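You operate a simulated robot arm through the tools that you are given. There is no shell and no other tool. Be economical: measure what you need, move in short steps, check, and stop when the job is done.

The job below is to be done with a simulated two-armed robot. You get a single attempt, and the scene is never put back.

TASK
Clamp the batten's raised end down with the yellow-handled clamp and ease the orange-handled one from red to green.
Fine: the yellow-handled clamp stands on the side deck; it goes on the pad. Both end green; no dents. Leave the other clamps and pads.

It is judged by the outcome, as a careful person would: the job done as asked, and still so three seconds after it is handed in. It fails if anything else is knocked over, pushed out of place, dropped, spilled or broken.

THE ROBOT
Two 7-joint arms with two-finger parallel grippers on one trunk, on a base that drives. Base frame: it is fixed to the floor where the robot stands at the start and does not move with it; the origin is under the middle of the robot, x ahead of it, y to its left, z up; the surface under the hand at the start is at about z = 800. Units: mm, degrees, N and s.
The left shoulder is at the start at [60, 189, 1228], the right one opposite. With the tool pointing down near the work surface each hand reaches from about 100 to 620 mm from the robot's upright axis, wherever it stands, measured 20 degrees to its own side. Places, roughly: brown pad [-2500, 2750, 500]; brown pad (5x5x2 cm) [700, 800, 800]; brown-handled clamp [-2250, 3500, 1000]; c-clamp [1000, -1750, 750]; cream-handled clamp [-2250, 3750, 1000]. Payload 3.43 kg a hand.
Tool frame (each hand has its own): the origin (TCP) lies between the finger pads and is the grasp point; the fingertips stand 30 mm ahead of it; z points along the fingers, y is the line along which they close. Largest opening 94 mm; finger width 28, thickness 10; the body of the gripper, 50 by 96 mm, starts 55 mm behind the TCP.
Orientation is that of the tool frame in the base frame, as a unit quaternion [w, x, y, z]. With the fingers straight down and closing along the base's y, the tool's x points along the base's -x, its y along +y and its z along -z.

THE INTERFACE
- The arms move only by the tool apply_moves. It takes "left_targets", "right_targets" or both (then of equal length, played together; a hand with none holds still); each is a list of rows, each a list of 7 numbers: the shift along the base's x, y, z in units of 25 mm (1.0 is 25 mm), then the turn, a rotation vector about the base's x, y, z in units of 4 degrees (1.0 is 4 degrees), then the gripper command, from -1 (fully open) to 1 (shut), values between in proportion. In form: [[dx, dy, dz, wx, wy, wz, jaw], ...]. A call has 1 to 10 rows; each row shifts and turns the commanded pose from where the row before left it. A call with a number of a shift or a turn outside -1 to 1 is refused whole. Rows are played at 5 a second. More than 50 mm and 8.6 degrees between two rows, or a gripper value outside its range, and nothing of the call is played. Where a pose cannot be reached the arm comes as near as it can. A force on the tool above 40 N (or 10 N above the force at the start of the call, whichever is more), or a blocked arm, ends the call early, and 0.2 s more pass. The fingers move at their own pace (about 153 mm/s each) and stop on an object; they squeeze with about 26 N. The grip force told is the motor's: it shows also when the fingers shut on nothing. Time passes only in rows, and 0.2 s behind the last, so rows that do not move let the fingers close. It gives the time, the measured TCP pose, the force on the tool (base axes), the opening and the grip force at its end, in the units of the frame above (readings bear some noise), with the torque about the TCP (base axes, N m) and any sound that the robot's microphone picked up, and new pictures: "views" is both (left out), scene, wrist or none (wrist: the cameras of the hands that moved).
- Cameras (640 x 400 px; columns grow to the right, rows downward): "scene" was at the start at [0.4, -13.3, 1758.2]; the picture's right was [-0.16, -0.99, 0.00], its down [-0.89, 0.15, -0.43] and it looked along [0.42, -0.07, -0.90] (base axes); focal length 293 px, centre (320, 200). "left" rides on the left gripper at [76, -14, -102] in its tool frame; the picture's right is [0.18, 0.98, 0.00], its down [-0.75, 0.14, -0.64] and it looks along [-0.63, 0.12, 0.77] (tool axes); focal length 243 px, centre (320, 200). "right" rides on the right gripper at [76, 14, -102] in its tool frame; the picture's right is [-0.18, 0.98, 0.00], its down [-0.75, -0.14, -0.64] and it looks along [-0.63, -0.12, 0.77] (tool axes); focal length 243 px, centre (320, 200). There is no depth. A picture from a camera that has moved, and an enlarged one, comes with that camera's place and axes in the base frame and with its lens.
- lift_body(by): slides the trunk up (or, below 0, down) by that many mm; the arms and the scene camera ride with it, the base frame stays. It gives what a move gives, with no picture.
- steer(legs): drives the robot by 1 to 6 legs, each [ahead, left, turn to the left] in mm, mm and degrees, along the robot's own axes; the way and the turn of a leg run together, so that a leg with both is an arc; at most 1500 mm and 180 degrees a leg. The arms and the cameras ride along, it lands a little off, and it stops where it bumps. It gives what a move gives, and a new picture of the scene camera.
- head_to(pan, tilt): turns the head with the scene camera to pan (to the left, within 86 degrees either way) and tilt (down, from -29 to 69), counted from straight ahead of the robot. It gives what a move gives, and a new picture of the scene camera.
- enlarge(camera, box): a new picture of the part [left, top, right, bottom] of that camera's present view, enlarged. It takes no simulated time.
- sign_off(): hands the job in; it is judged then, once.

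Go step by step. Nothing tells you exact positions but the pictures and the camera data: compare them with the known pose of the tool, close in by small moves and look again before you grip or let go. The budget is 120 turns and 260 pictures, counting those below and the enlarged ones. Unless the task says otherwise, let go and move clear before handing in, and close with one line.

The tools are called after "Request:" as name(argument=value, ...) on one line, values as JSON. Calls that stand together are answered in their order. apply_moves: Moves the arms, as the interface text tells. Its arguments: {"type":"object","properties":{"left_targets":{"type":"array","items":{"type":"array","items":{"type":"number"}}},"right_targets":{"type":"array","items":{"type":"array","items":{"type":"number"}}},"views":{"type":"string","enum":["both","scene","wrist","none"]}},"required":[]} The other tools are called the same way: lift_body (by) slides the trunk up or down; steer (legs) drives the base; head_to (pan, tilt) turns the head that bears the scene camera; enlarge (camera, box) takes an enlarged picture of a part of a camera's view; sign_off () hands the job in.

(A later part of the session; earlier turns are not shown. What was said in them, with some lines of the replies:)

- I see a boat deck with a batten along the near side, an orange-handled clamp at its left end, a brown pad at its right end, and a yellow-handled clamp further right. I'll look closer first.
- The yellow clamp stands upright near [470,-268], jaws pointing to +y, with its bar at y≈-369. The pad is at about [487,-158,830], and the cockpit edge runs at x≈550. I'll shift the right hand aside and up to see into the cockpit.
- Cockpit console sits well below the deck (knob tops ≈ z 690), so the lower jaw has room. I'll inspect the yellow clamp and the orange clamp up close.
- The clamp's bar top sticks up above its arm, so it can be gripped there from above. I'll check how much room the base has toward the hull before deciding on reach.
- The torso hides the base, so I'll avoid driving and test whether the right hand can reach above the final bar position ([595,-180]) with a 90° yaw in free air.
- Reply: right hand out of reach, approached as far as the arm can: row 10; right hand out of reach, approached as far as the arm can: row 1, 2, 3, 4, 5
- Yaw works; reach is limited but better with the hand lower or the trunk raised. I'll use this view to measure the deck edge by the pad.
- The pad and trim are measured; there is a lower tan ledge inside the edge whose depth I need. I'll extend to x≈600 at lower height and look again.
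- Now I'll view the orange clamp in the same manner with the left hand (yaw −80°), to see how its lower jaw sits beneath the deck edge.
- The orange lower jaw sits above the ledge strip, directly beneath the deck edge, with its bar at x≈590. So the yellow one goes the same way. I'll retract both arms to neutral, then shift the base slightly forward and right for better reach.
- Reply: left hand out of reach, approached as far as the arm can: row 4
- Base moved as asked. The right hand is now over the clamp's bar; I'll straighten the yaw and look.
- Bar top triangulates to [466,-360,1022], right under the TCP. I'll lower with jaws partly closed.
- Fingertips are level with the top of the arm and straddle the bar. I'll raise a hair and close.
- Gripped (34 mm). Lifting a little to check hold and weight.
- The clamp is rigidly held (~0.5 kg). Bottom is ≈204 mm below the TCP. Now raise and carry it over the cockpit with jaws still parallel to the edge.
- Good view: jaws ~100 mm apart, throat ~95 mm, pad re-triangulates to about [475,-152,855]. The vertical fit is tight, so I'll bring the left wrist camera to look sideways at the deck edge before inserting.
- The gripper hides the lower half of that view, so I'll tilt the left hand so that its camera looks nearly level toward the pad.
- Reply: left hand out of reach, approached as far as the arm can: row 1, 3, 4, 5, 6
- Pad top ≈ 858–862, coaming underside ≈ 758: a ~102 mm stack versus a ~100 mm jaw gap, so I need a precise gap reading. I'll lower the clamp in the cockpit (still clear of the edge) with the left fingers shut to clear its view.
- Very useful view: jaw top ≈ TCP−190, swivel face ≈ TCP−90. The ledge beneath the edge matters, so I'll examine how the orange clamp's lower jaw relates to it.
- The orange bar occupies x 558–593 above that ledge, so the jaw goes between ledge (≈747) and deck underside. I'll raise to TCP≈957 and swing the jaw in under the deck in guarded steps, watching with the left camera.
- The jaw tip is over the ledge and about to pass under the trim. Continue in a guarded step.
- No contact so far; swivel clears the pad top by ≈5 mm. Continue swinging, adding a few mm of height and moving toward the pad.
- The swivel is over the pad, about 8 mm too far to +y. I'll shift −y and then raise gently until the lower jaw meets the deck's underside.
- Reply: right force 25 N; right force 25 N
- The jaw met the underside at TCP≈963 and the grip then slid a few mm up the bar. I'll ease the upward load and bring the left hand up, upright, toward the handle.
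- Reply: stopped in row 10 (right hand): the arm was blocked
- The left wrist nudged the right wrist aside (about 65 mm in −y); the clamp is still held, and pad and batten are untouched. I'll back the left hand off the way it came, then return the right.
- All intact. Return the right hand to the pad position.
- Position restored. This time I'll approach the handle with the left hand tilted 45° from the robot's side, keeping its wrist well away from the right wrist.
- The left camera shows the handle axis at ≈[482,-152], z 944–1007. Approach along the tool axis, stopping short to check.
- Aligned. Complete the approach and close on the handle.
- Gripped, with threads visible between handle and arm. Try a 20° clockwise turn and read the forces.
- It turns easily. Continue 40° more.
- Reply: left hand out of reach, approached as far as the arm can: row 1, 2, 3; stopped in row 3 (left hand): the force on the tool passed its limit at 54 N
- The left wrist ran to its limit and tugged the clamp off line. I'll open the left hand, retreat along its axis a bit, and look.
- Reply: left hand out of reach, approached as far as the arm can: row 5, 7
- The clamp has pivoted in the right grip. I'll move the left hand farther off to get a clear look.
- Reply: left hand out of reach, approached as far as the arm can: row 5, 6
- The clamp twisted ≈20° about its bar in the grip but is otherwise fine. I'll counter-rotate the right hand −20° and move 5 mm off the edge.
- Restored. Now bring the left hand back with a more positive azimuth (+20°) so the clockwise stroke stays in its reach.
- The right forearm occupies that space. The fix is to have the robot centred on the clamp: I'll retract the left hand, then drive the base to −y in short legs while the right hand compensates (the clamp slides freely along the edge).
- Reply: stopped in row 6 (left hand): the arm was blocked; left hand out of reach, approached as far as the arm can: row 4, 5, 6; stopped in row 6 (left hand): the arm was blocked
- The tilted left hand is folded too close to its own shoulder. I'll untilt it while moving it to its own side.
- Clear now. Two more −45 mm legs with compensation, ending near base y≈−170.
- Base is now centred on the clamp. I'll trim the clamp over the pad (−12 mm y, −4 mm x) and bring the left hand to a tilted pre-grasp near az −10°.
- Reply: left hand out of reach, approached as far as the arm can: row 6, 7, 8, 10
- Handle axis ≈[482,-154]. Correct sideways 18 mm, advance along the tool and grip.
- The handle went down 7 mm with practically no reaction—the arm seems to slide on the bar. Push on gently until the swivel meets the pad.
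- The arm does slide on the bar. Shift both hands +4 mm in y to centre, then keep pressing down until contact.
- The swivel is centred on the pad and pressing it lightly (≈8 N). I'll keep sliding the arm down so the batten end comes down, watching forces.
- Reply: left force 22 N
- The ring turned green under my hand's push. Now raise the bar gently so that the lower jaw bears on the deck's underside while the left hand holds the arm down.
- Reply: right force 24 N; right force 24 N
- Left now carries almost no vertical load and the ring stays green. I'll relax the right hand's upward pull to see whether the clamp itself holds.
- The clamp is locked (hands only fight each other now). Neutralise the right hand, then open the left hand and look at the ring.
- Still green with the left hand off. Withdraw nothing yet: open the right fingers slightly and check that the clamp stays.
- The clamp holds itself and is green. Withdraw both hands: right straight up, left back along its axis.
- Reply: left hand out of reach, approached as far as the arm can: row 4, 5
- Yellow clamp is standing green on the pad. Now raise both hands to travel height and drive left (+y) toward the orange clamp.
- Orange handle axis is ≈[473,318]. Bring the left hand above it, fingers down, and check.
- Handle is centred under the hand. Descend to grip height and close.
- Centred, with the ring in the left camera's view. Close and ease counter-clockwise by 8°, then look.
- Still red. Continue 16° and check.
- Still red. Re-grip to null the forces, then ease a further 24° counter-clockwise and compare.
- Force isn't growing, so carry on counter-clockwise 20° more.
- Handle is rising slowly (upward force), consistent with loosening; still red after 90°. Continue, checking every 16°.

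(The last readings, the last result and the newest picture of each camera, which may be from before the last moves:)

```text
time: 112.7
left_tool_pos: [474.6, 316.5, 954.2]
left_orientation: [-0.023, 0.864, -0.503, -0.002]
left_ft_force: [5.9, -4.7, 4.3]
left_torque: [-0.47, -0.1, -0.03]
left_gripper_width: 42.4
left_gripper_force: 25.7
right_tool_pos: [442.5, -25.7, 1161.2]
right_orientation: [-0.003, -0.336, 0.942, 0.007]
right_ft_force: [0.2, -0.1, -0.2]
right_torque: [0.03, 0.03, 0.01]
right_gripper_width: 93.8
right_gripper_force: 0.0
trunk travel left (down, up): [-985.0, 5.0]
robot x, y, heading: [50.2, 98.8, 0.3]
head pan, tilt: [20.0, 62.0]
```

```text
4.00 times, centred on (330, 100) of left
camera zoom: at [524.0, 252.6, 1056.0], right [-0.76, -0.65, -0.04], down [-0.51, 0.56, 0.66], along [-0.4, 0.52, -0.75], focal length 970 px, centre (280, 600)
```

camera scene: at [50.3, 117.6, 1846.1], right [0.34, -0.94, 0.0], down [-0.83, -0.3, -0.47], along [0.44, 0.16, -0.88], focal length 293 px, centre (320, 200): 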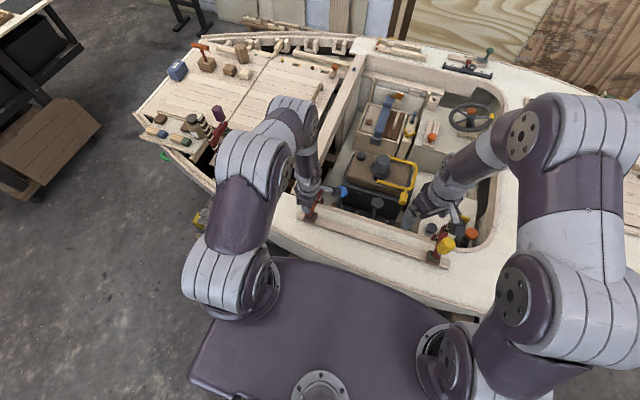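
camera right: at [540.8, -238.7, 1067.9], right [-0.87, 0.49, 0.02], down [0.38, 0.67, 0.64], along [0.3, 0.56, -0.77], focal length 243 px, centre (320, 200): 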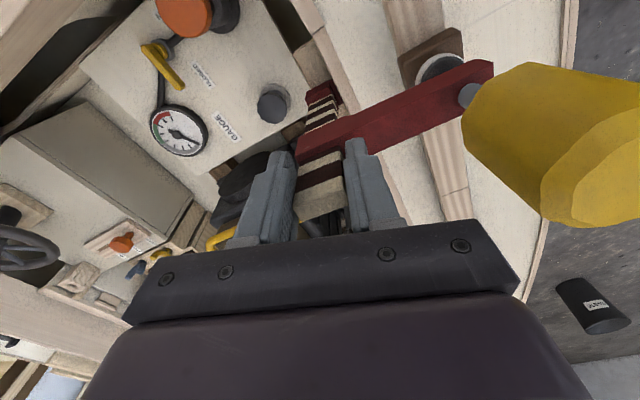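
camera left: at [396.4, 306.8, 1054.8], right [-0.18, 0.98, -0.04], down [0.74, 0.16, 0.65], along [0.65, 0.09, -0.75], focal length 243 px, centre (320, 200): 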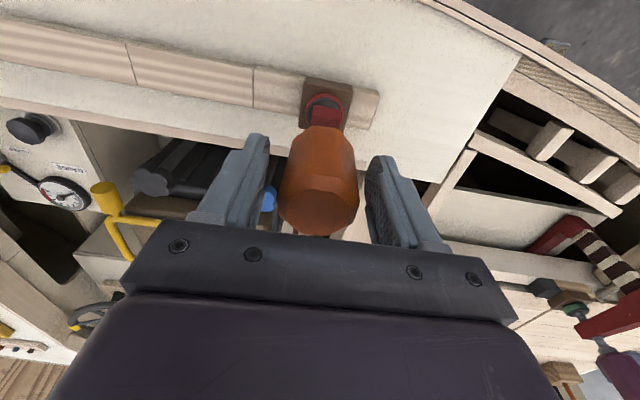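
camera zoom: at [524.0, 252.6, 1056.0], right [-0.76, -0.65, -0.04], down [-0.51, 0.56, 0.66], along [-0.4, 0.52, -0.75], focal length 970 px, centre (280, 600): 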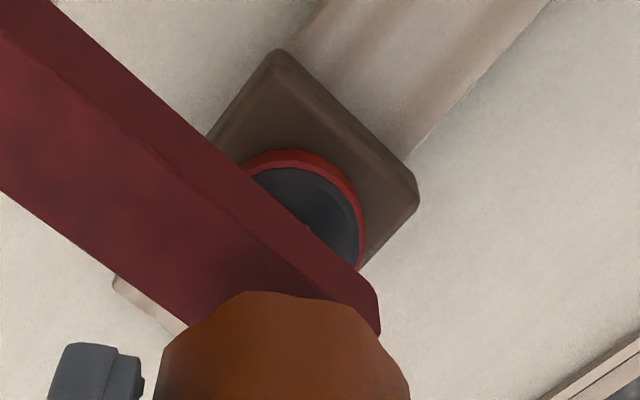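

120° done, still red, and the wrist camera nears the bar. Open, rotate the hand back, and take a second bite.

Request:
apply_moves(left_targets=[[0, 0, 0, 0, 0, 0, -0.2], [0, 0, 0, 0, 0, 0, -0.6], [0, 0, 0, 0, 0, -1, -0.6], [0, 0, 0, 0, 0, -1, -0.6], [0, 0, 0, 0, 0, -1, -0.6], [0, 0, 0, 0, 0, -1, -0.6], [0, 0, 0, 0, 0, -1, -0.6], [0, 0, 0, 0, 0, -1, -0.6], [0, 0, 0, 0, 0, -1, -0.6], [0, 0, 0, 0, 0, -1, -0.6]], views="none")

Request:
apply_moves(left_targets=[[0, 0, 0, 0, 0, -1, -0.6], [0, 0, 0, 0, 0, -1, -0.6], [0, 0, 0, 0, 0, -1, -0.6], [0, 0, 0, 0, 0, -1, -0.6], [0, 0, 0, 0, 0, -1, -0.6], [0, 0, 0, 0, 0, -1, -0.6], [0, 0, 0, 0, 0, -1, -0.6], [0, 0, 0, 0, 0, -1, -0.6], [0, 0, 0, 0, 0, -1, -0.6], [0, 0, 0, 0, 0, -1, -0.6]], views="none")

Request:
apply_moves(left_targets=[[0, 0, 0, 0, 0, -1, -0.6], [0, 0, 0, 0, 0, -1, -0.6], [0, 0, 0, 0, 0, -1, -0.6], [0, 0, 0, 0, 0, -1, -0.6], [0, 0, 0, 0, 0, -1, -0.6], [0, 0, 0, 0, 0, -1, -0.6], [0, 0, 0, 0, 0, -1, -0.6], [0, 0, 0, 0, 0, -1, -0.6], [0, 0, 0, 0, 0, -1, -0.6], [0, 0, 0, 0, 0, -1, -0.6]], views="none")

Request:
apply_moves(left_targets=[[0, 0, 0, 0, 0, -1, -0.6], [0, 0, 0, 0, 0, -1, -0.6], [0, 0, 0, 0, 0, -1, -0.6], [0, 0, 0, 0, 0, -1, -0.6], [0, 0, 0, 0, 0, -1, -0.6], [0, 0, 0, 0, 0, 0, -0.6]], views="wrist")

```text
time: 114.9
left_tool_pos: [473.9, 315.2, 954.5]
left_orientation: [0.021, -0.692, 0.722, -0.006]
left_ft_force: [0.3, -0.8, 0.4]
left_torque: [-0.01, -0.01, -0.01]
left_gripper_width: 75.2
left_gripper_force: 0.0
right_tool_pos: [442.2, -23.7, 1162.0]
right_orientation: [-0.003, -0.336, 0.942, 0.007]
right_ft_force: [-0.2, -0.3, 0.9]
right_torque: [0.01, 0.0, -0.01]
right_gripper_width: 94.1
right_gripper_force: 0.0
trunk travel left (down, up): [-985.0, 5.0]
robot x, y, heading: [49.8, 101.5, -0.2]
head pan, tilt: [20.0, 62.0]
```

```text
time: 117.1
left_tool_pos: [475.0, 317.6, 954.3]
left_orientation: [0.018, -0.403, 0.915, -0.012]
left_ft_force: [0.0, -0.4, -0.2]
left_torque: [0.01, 0.0, 0.0]
left_gripper_width: 75.1
left_gripper_force: 0.0
right_tool_pos: [443.0, -26.0, 1161.7]
right_orientation: [-0.003, -0.337, 0.942, 0.007]
right_ft_force: [0.1, 0.2, -0.6]
right_torque: [0.02, 0.01, 0.0]
right_gripper_width: 94.0
right_gripper_force: 0.2
trunk travel left (down, up): [-985.0, 5.0]
robot x, y, heading: [53.8, 99.5, -0.0]
head pan, tilt: [20.0, 62.0]
```

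```text
time: 119.3
left_tool_pos: [473.6, 315.6, 954.7]
left_orientation: [0.013, -0.066, 0.998, -0.017]
left_ft_force: [-0.1, -0.1, 0.0]
left_torque: [-0.02, -0.01, 0.0]
left_gripper_width: 75.1
left_gripper_force: 0.1
right_tool_pos: [443.3, -24.1, 1160.7]
right_orientation: [-0.005, -0.337, 0.941, 0.007]
right_ft_force: [0.8, 0.3, -1.0]
right_torque: [-0.01, 0.03, -0.01]
right_gripper_width: 94.0
right_gripper_force: 0.1
trunk travel left (down, up): [-985.0, 5.0]
robot x, y, heading: [51.5, 103.1, -0.3]
head pan, tilt: [20.0, 62.0]
```

```text
time: 120.7
left_tool_pos: [474.4, 314.8, 954.9]
left_orientation: [0.01, 0.108, 0.994, -0.02]
left_ft_force: [0.2, 0.7, 0.8]
left_torque: [-0.01, -0.01, -0.04]
left_gripper_width: 75.3
left_gripper_force: 0.1
right_tool_pos: [442.9, -24.9, 1160.6]
right_orientation: [-0.004, -0.337, 0.942, 0.007]
right_ft_force: [-0.2, -0.2, -0.3]
right_torque: [-0.04, 0.0, 0.0]
right_gripper_width: 94.1
right_gripper_force: 0.0
trunk travel left (down, up): [-985.0, 5.0]
robot x, y, heading: [51.1, 100.7, 0.1]
head pan, tilt: [20.0, 62.0]
camera left: at [395.7, 322.7, 1055.7], right [0.03, 1.0, -0.04], down [0.76, 0.0, 0.66], along [0.65, -0.05, -0.75], focal length 243 px, centre (320, 200)
```

left: 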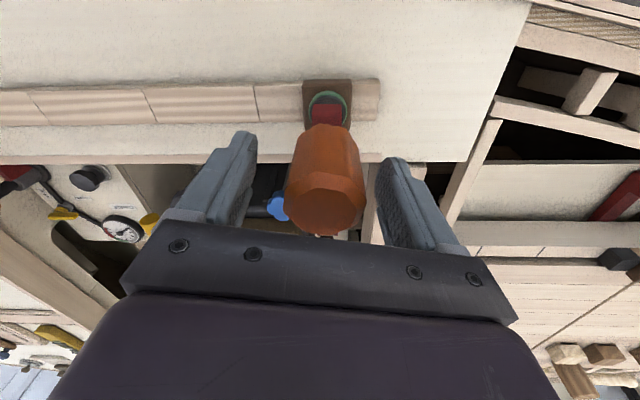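

The ring appears green now that the hand is off. Zoom in on it, and on the yellow clamp too.

Request:
enlarge(camera="left", box=[280, 60, 380, 140])

Request:
enlarge(camera="scene", box=[400, 200, 480, 280])

```text
5.00 times, centred on (330, 100) of left
camera zoom: at [395.7, 322.7, 1055.7], right [0.03, 1.0, -0.04], down [0.76, 0.0, 0.66], along [0.65, -0.05, -0.75], focal length 1213 px, centre (270, 700)
```

zoom: 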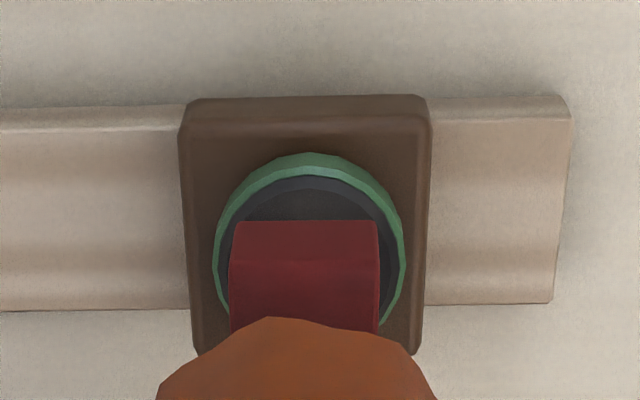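

```text
5.00 times, centred on (440, 240) of scene
camera zoom: at [49.4, 118.8, 1846.1], right [0.34, -0.94, 0.0], down [-0.83, -0.3, -0.47], along [0.44, 0.16, -0.88], focal length 1467 px, centre (-280, 0)
```

zoom: 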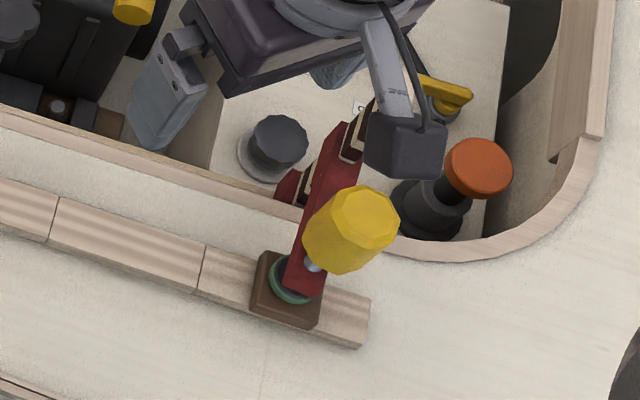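

Both rings are green. Raise the left hand straight up and clear, then check once more.

Request:
apply_moves(left_targets=[[0, 0, 0.8, 0, 0, 0, -0.8], [0, 0, 1, 0, 0, 0, -1], [0, 0, 1, 0, 0, 0, -1], [0, 0, 1, 0, 0, 0, -1], [0, 0, 1, 0, 0, 0, -1], [0, 0, 1, 0, 0, 0, -1], [-0.8, -0.3, 0.6, 0, 0, 0, -1], [-0.8, -0.3, 0, 0, 0, 0, -1], [-0.8, -0.3, 0, 0, 0, 0, -1], [-0.8, -0.3, 0, 0, 0, 0, -1]], right_targets=[[0, 0, 0, 0, 0, 0, -1], [0, 0, 0, 0, 0, 0, -1], [0, 0, 0.5, 0, 0, 0, -1], [-0.5, 0, 0.5, 0, 0, 0, -1], [-0.5, 0, 0, 0, 0, 0, -1], [-0.5, 0, 0, 0, 0, 0, -1], [-0.5, 0, 0, 0, 0, 0, -1], [-0.5, 0, 0, 0, 0, 0, -1], [0, 0, 0, 0, 0, 0, -1], [0, 0, 0, 0, 0, 0, -1]], views="both")

Request:
enlarge(camera="scene", box=[280, 180, 340, 230])

Request:
enlarge(camera="scene", box=[400, 200, 480, 280])

Request:
enlarge(camera="left", box=[240, 20, 480, 180])

```text
time: 122.9
left_tool_pos: [393.4, 286.3, 1115.7]
left_orientation: [0.012, 0.108, 0.994, -0.02]
left_ft_force: [0.0, 0.6, -0.1]
left_torque: [0.04, 0.01, 0.01]
left_gripper_width: 93.9
left_gripper_force: 0.0
right_tool_pos: [379.9, -25.3, 1188.2]
right_orientation: [-0.003, -0.336, 0.942, 0.008]
right_ft_force: [-0.7, -0.6, 0.1]
right_torque: [0.02, -0.02, -0.02]
right_gripper_width: 94.1
right_gripper_force: 0.0
trunk travel left (down, up): [-985.0, 5.0]
robot x, y, heading: [52.4, 101.4, 0.0]
head pan, tilt: [20.0, 62.0]
camera scene: at [48.0, 118.3, 1846.1], right [0.34, -0.94, 0.0], down [-0.83, -0.3, -0.47], along [0.44, 0.16, -0.88], focal length 293 px, centre (320, 200)
camera right: at [313.4, -65.0, 1290.2], right [-0.48, 0.88, 0.01], down [0.68, 0.36, 0.64], along [0.55, 0.32, -0.77], focal length 243 px, centre (320, 200)
camera left: at [314.9, 293.3, 1216.7], right [0.03, 1.0, -0.04], down [0.76, 0.0, 0.66], along [0.66, -0.05, -0.75], focal length 243 px, centre (320, 200)
```

scene: 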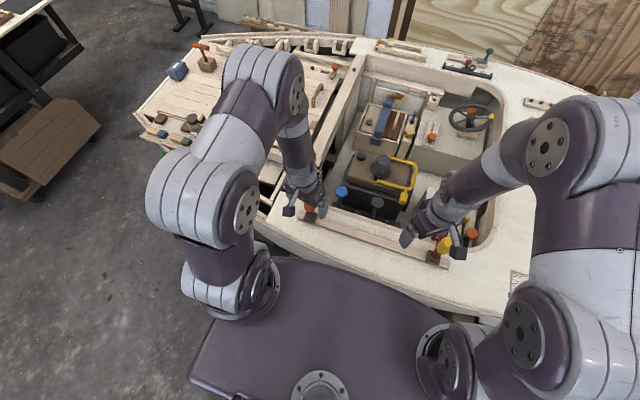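
right: 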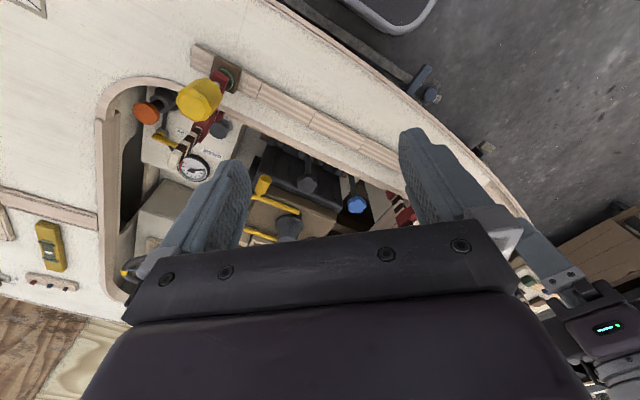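
left: 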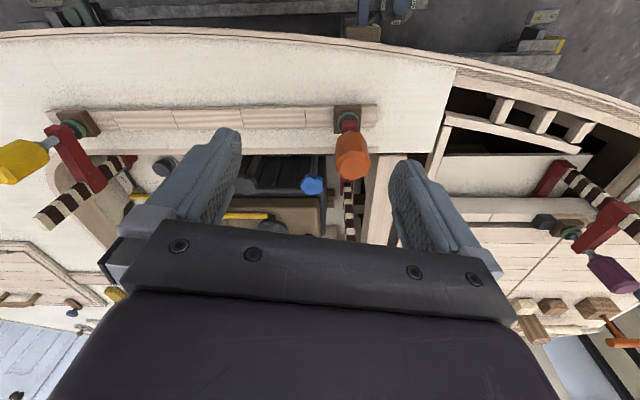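

```text
8.00 times, centred on (310, 205) of scene
camera zoom: at [48.0, 118.3, 1846.1], right [0.34, -0.94, 0.0], down [-0.83, -0.3, -0.47], along [0.44, 0.16, -0.88], focal length 2346 px, centre (400, 160)
```

zoom: 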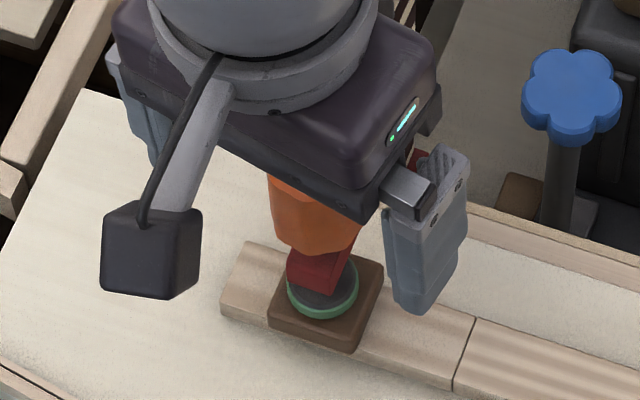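

```text
5.00 times, centred on (440, 240) of scene
camera zoom: at [48.0, 118.3, 1846.1], right [0.34, -0.94, 0.0], down [-0.83, -0.3, -0.47], along [0.44, 0.16, -0.88], focal length 1467 px, centre (-280, 0)
```

zoom: 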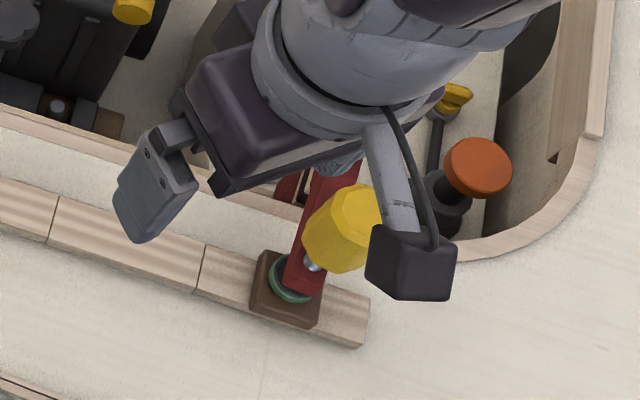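

```text
2.50 times, centred on (360, 100) of left
camera zoom: at [314.9, 293.3, 1216.7], right [0.03, 1.0, -0.04], down [0.76, 0.0, 0.66], along [0.66, -0.05, -0.75], focal length 606 px, centre (220, 450)
```

zoom: 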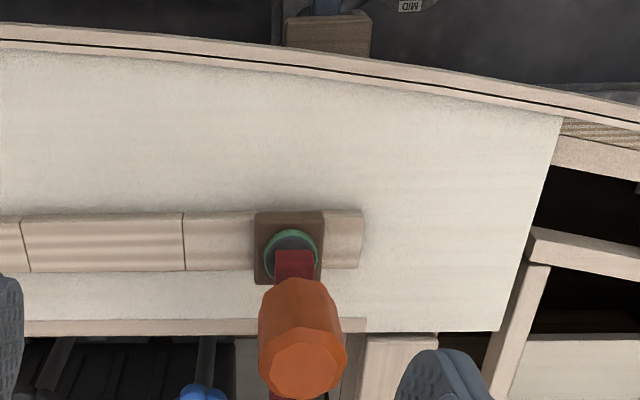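

Both rings read green, the batten's end is down on the deck, the other clamps and pads look undisturbed, and both hands are clear.

Request:
sign_off()

```text
The job is handed in.
```

The yellow-handled clamp is on the pad holding the batten's raised end down, and the orange-handled clamp has been eased off; both rings read green when I handed in.
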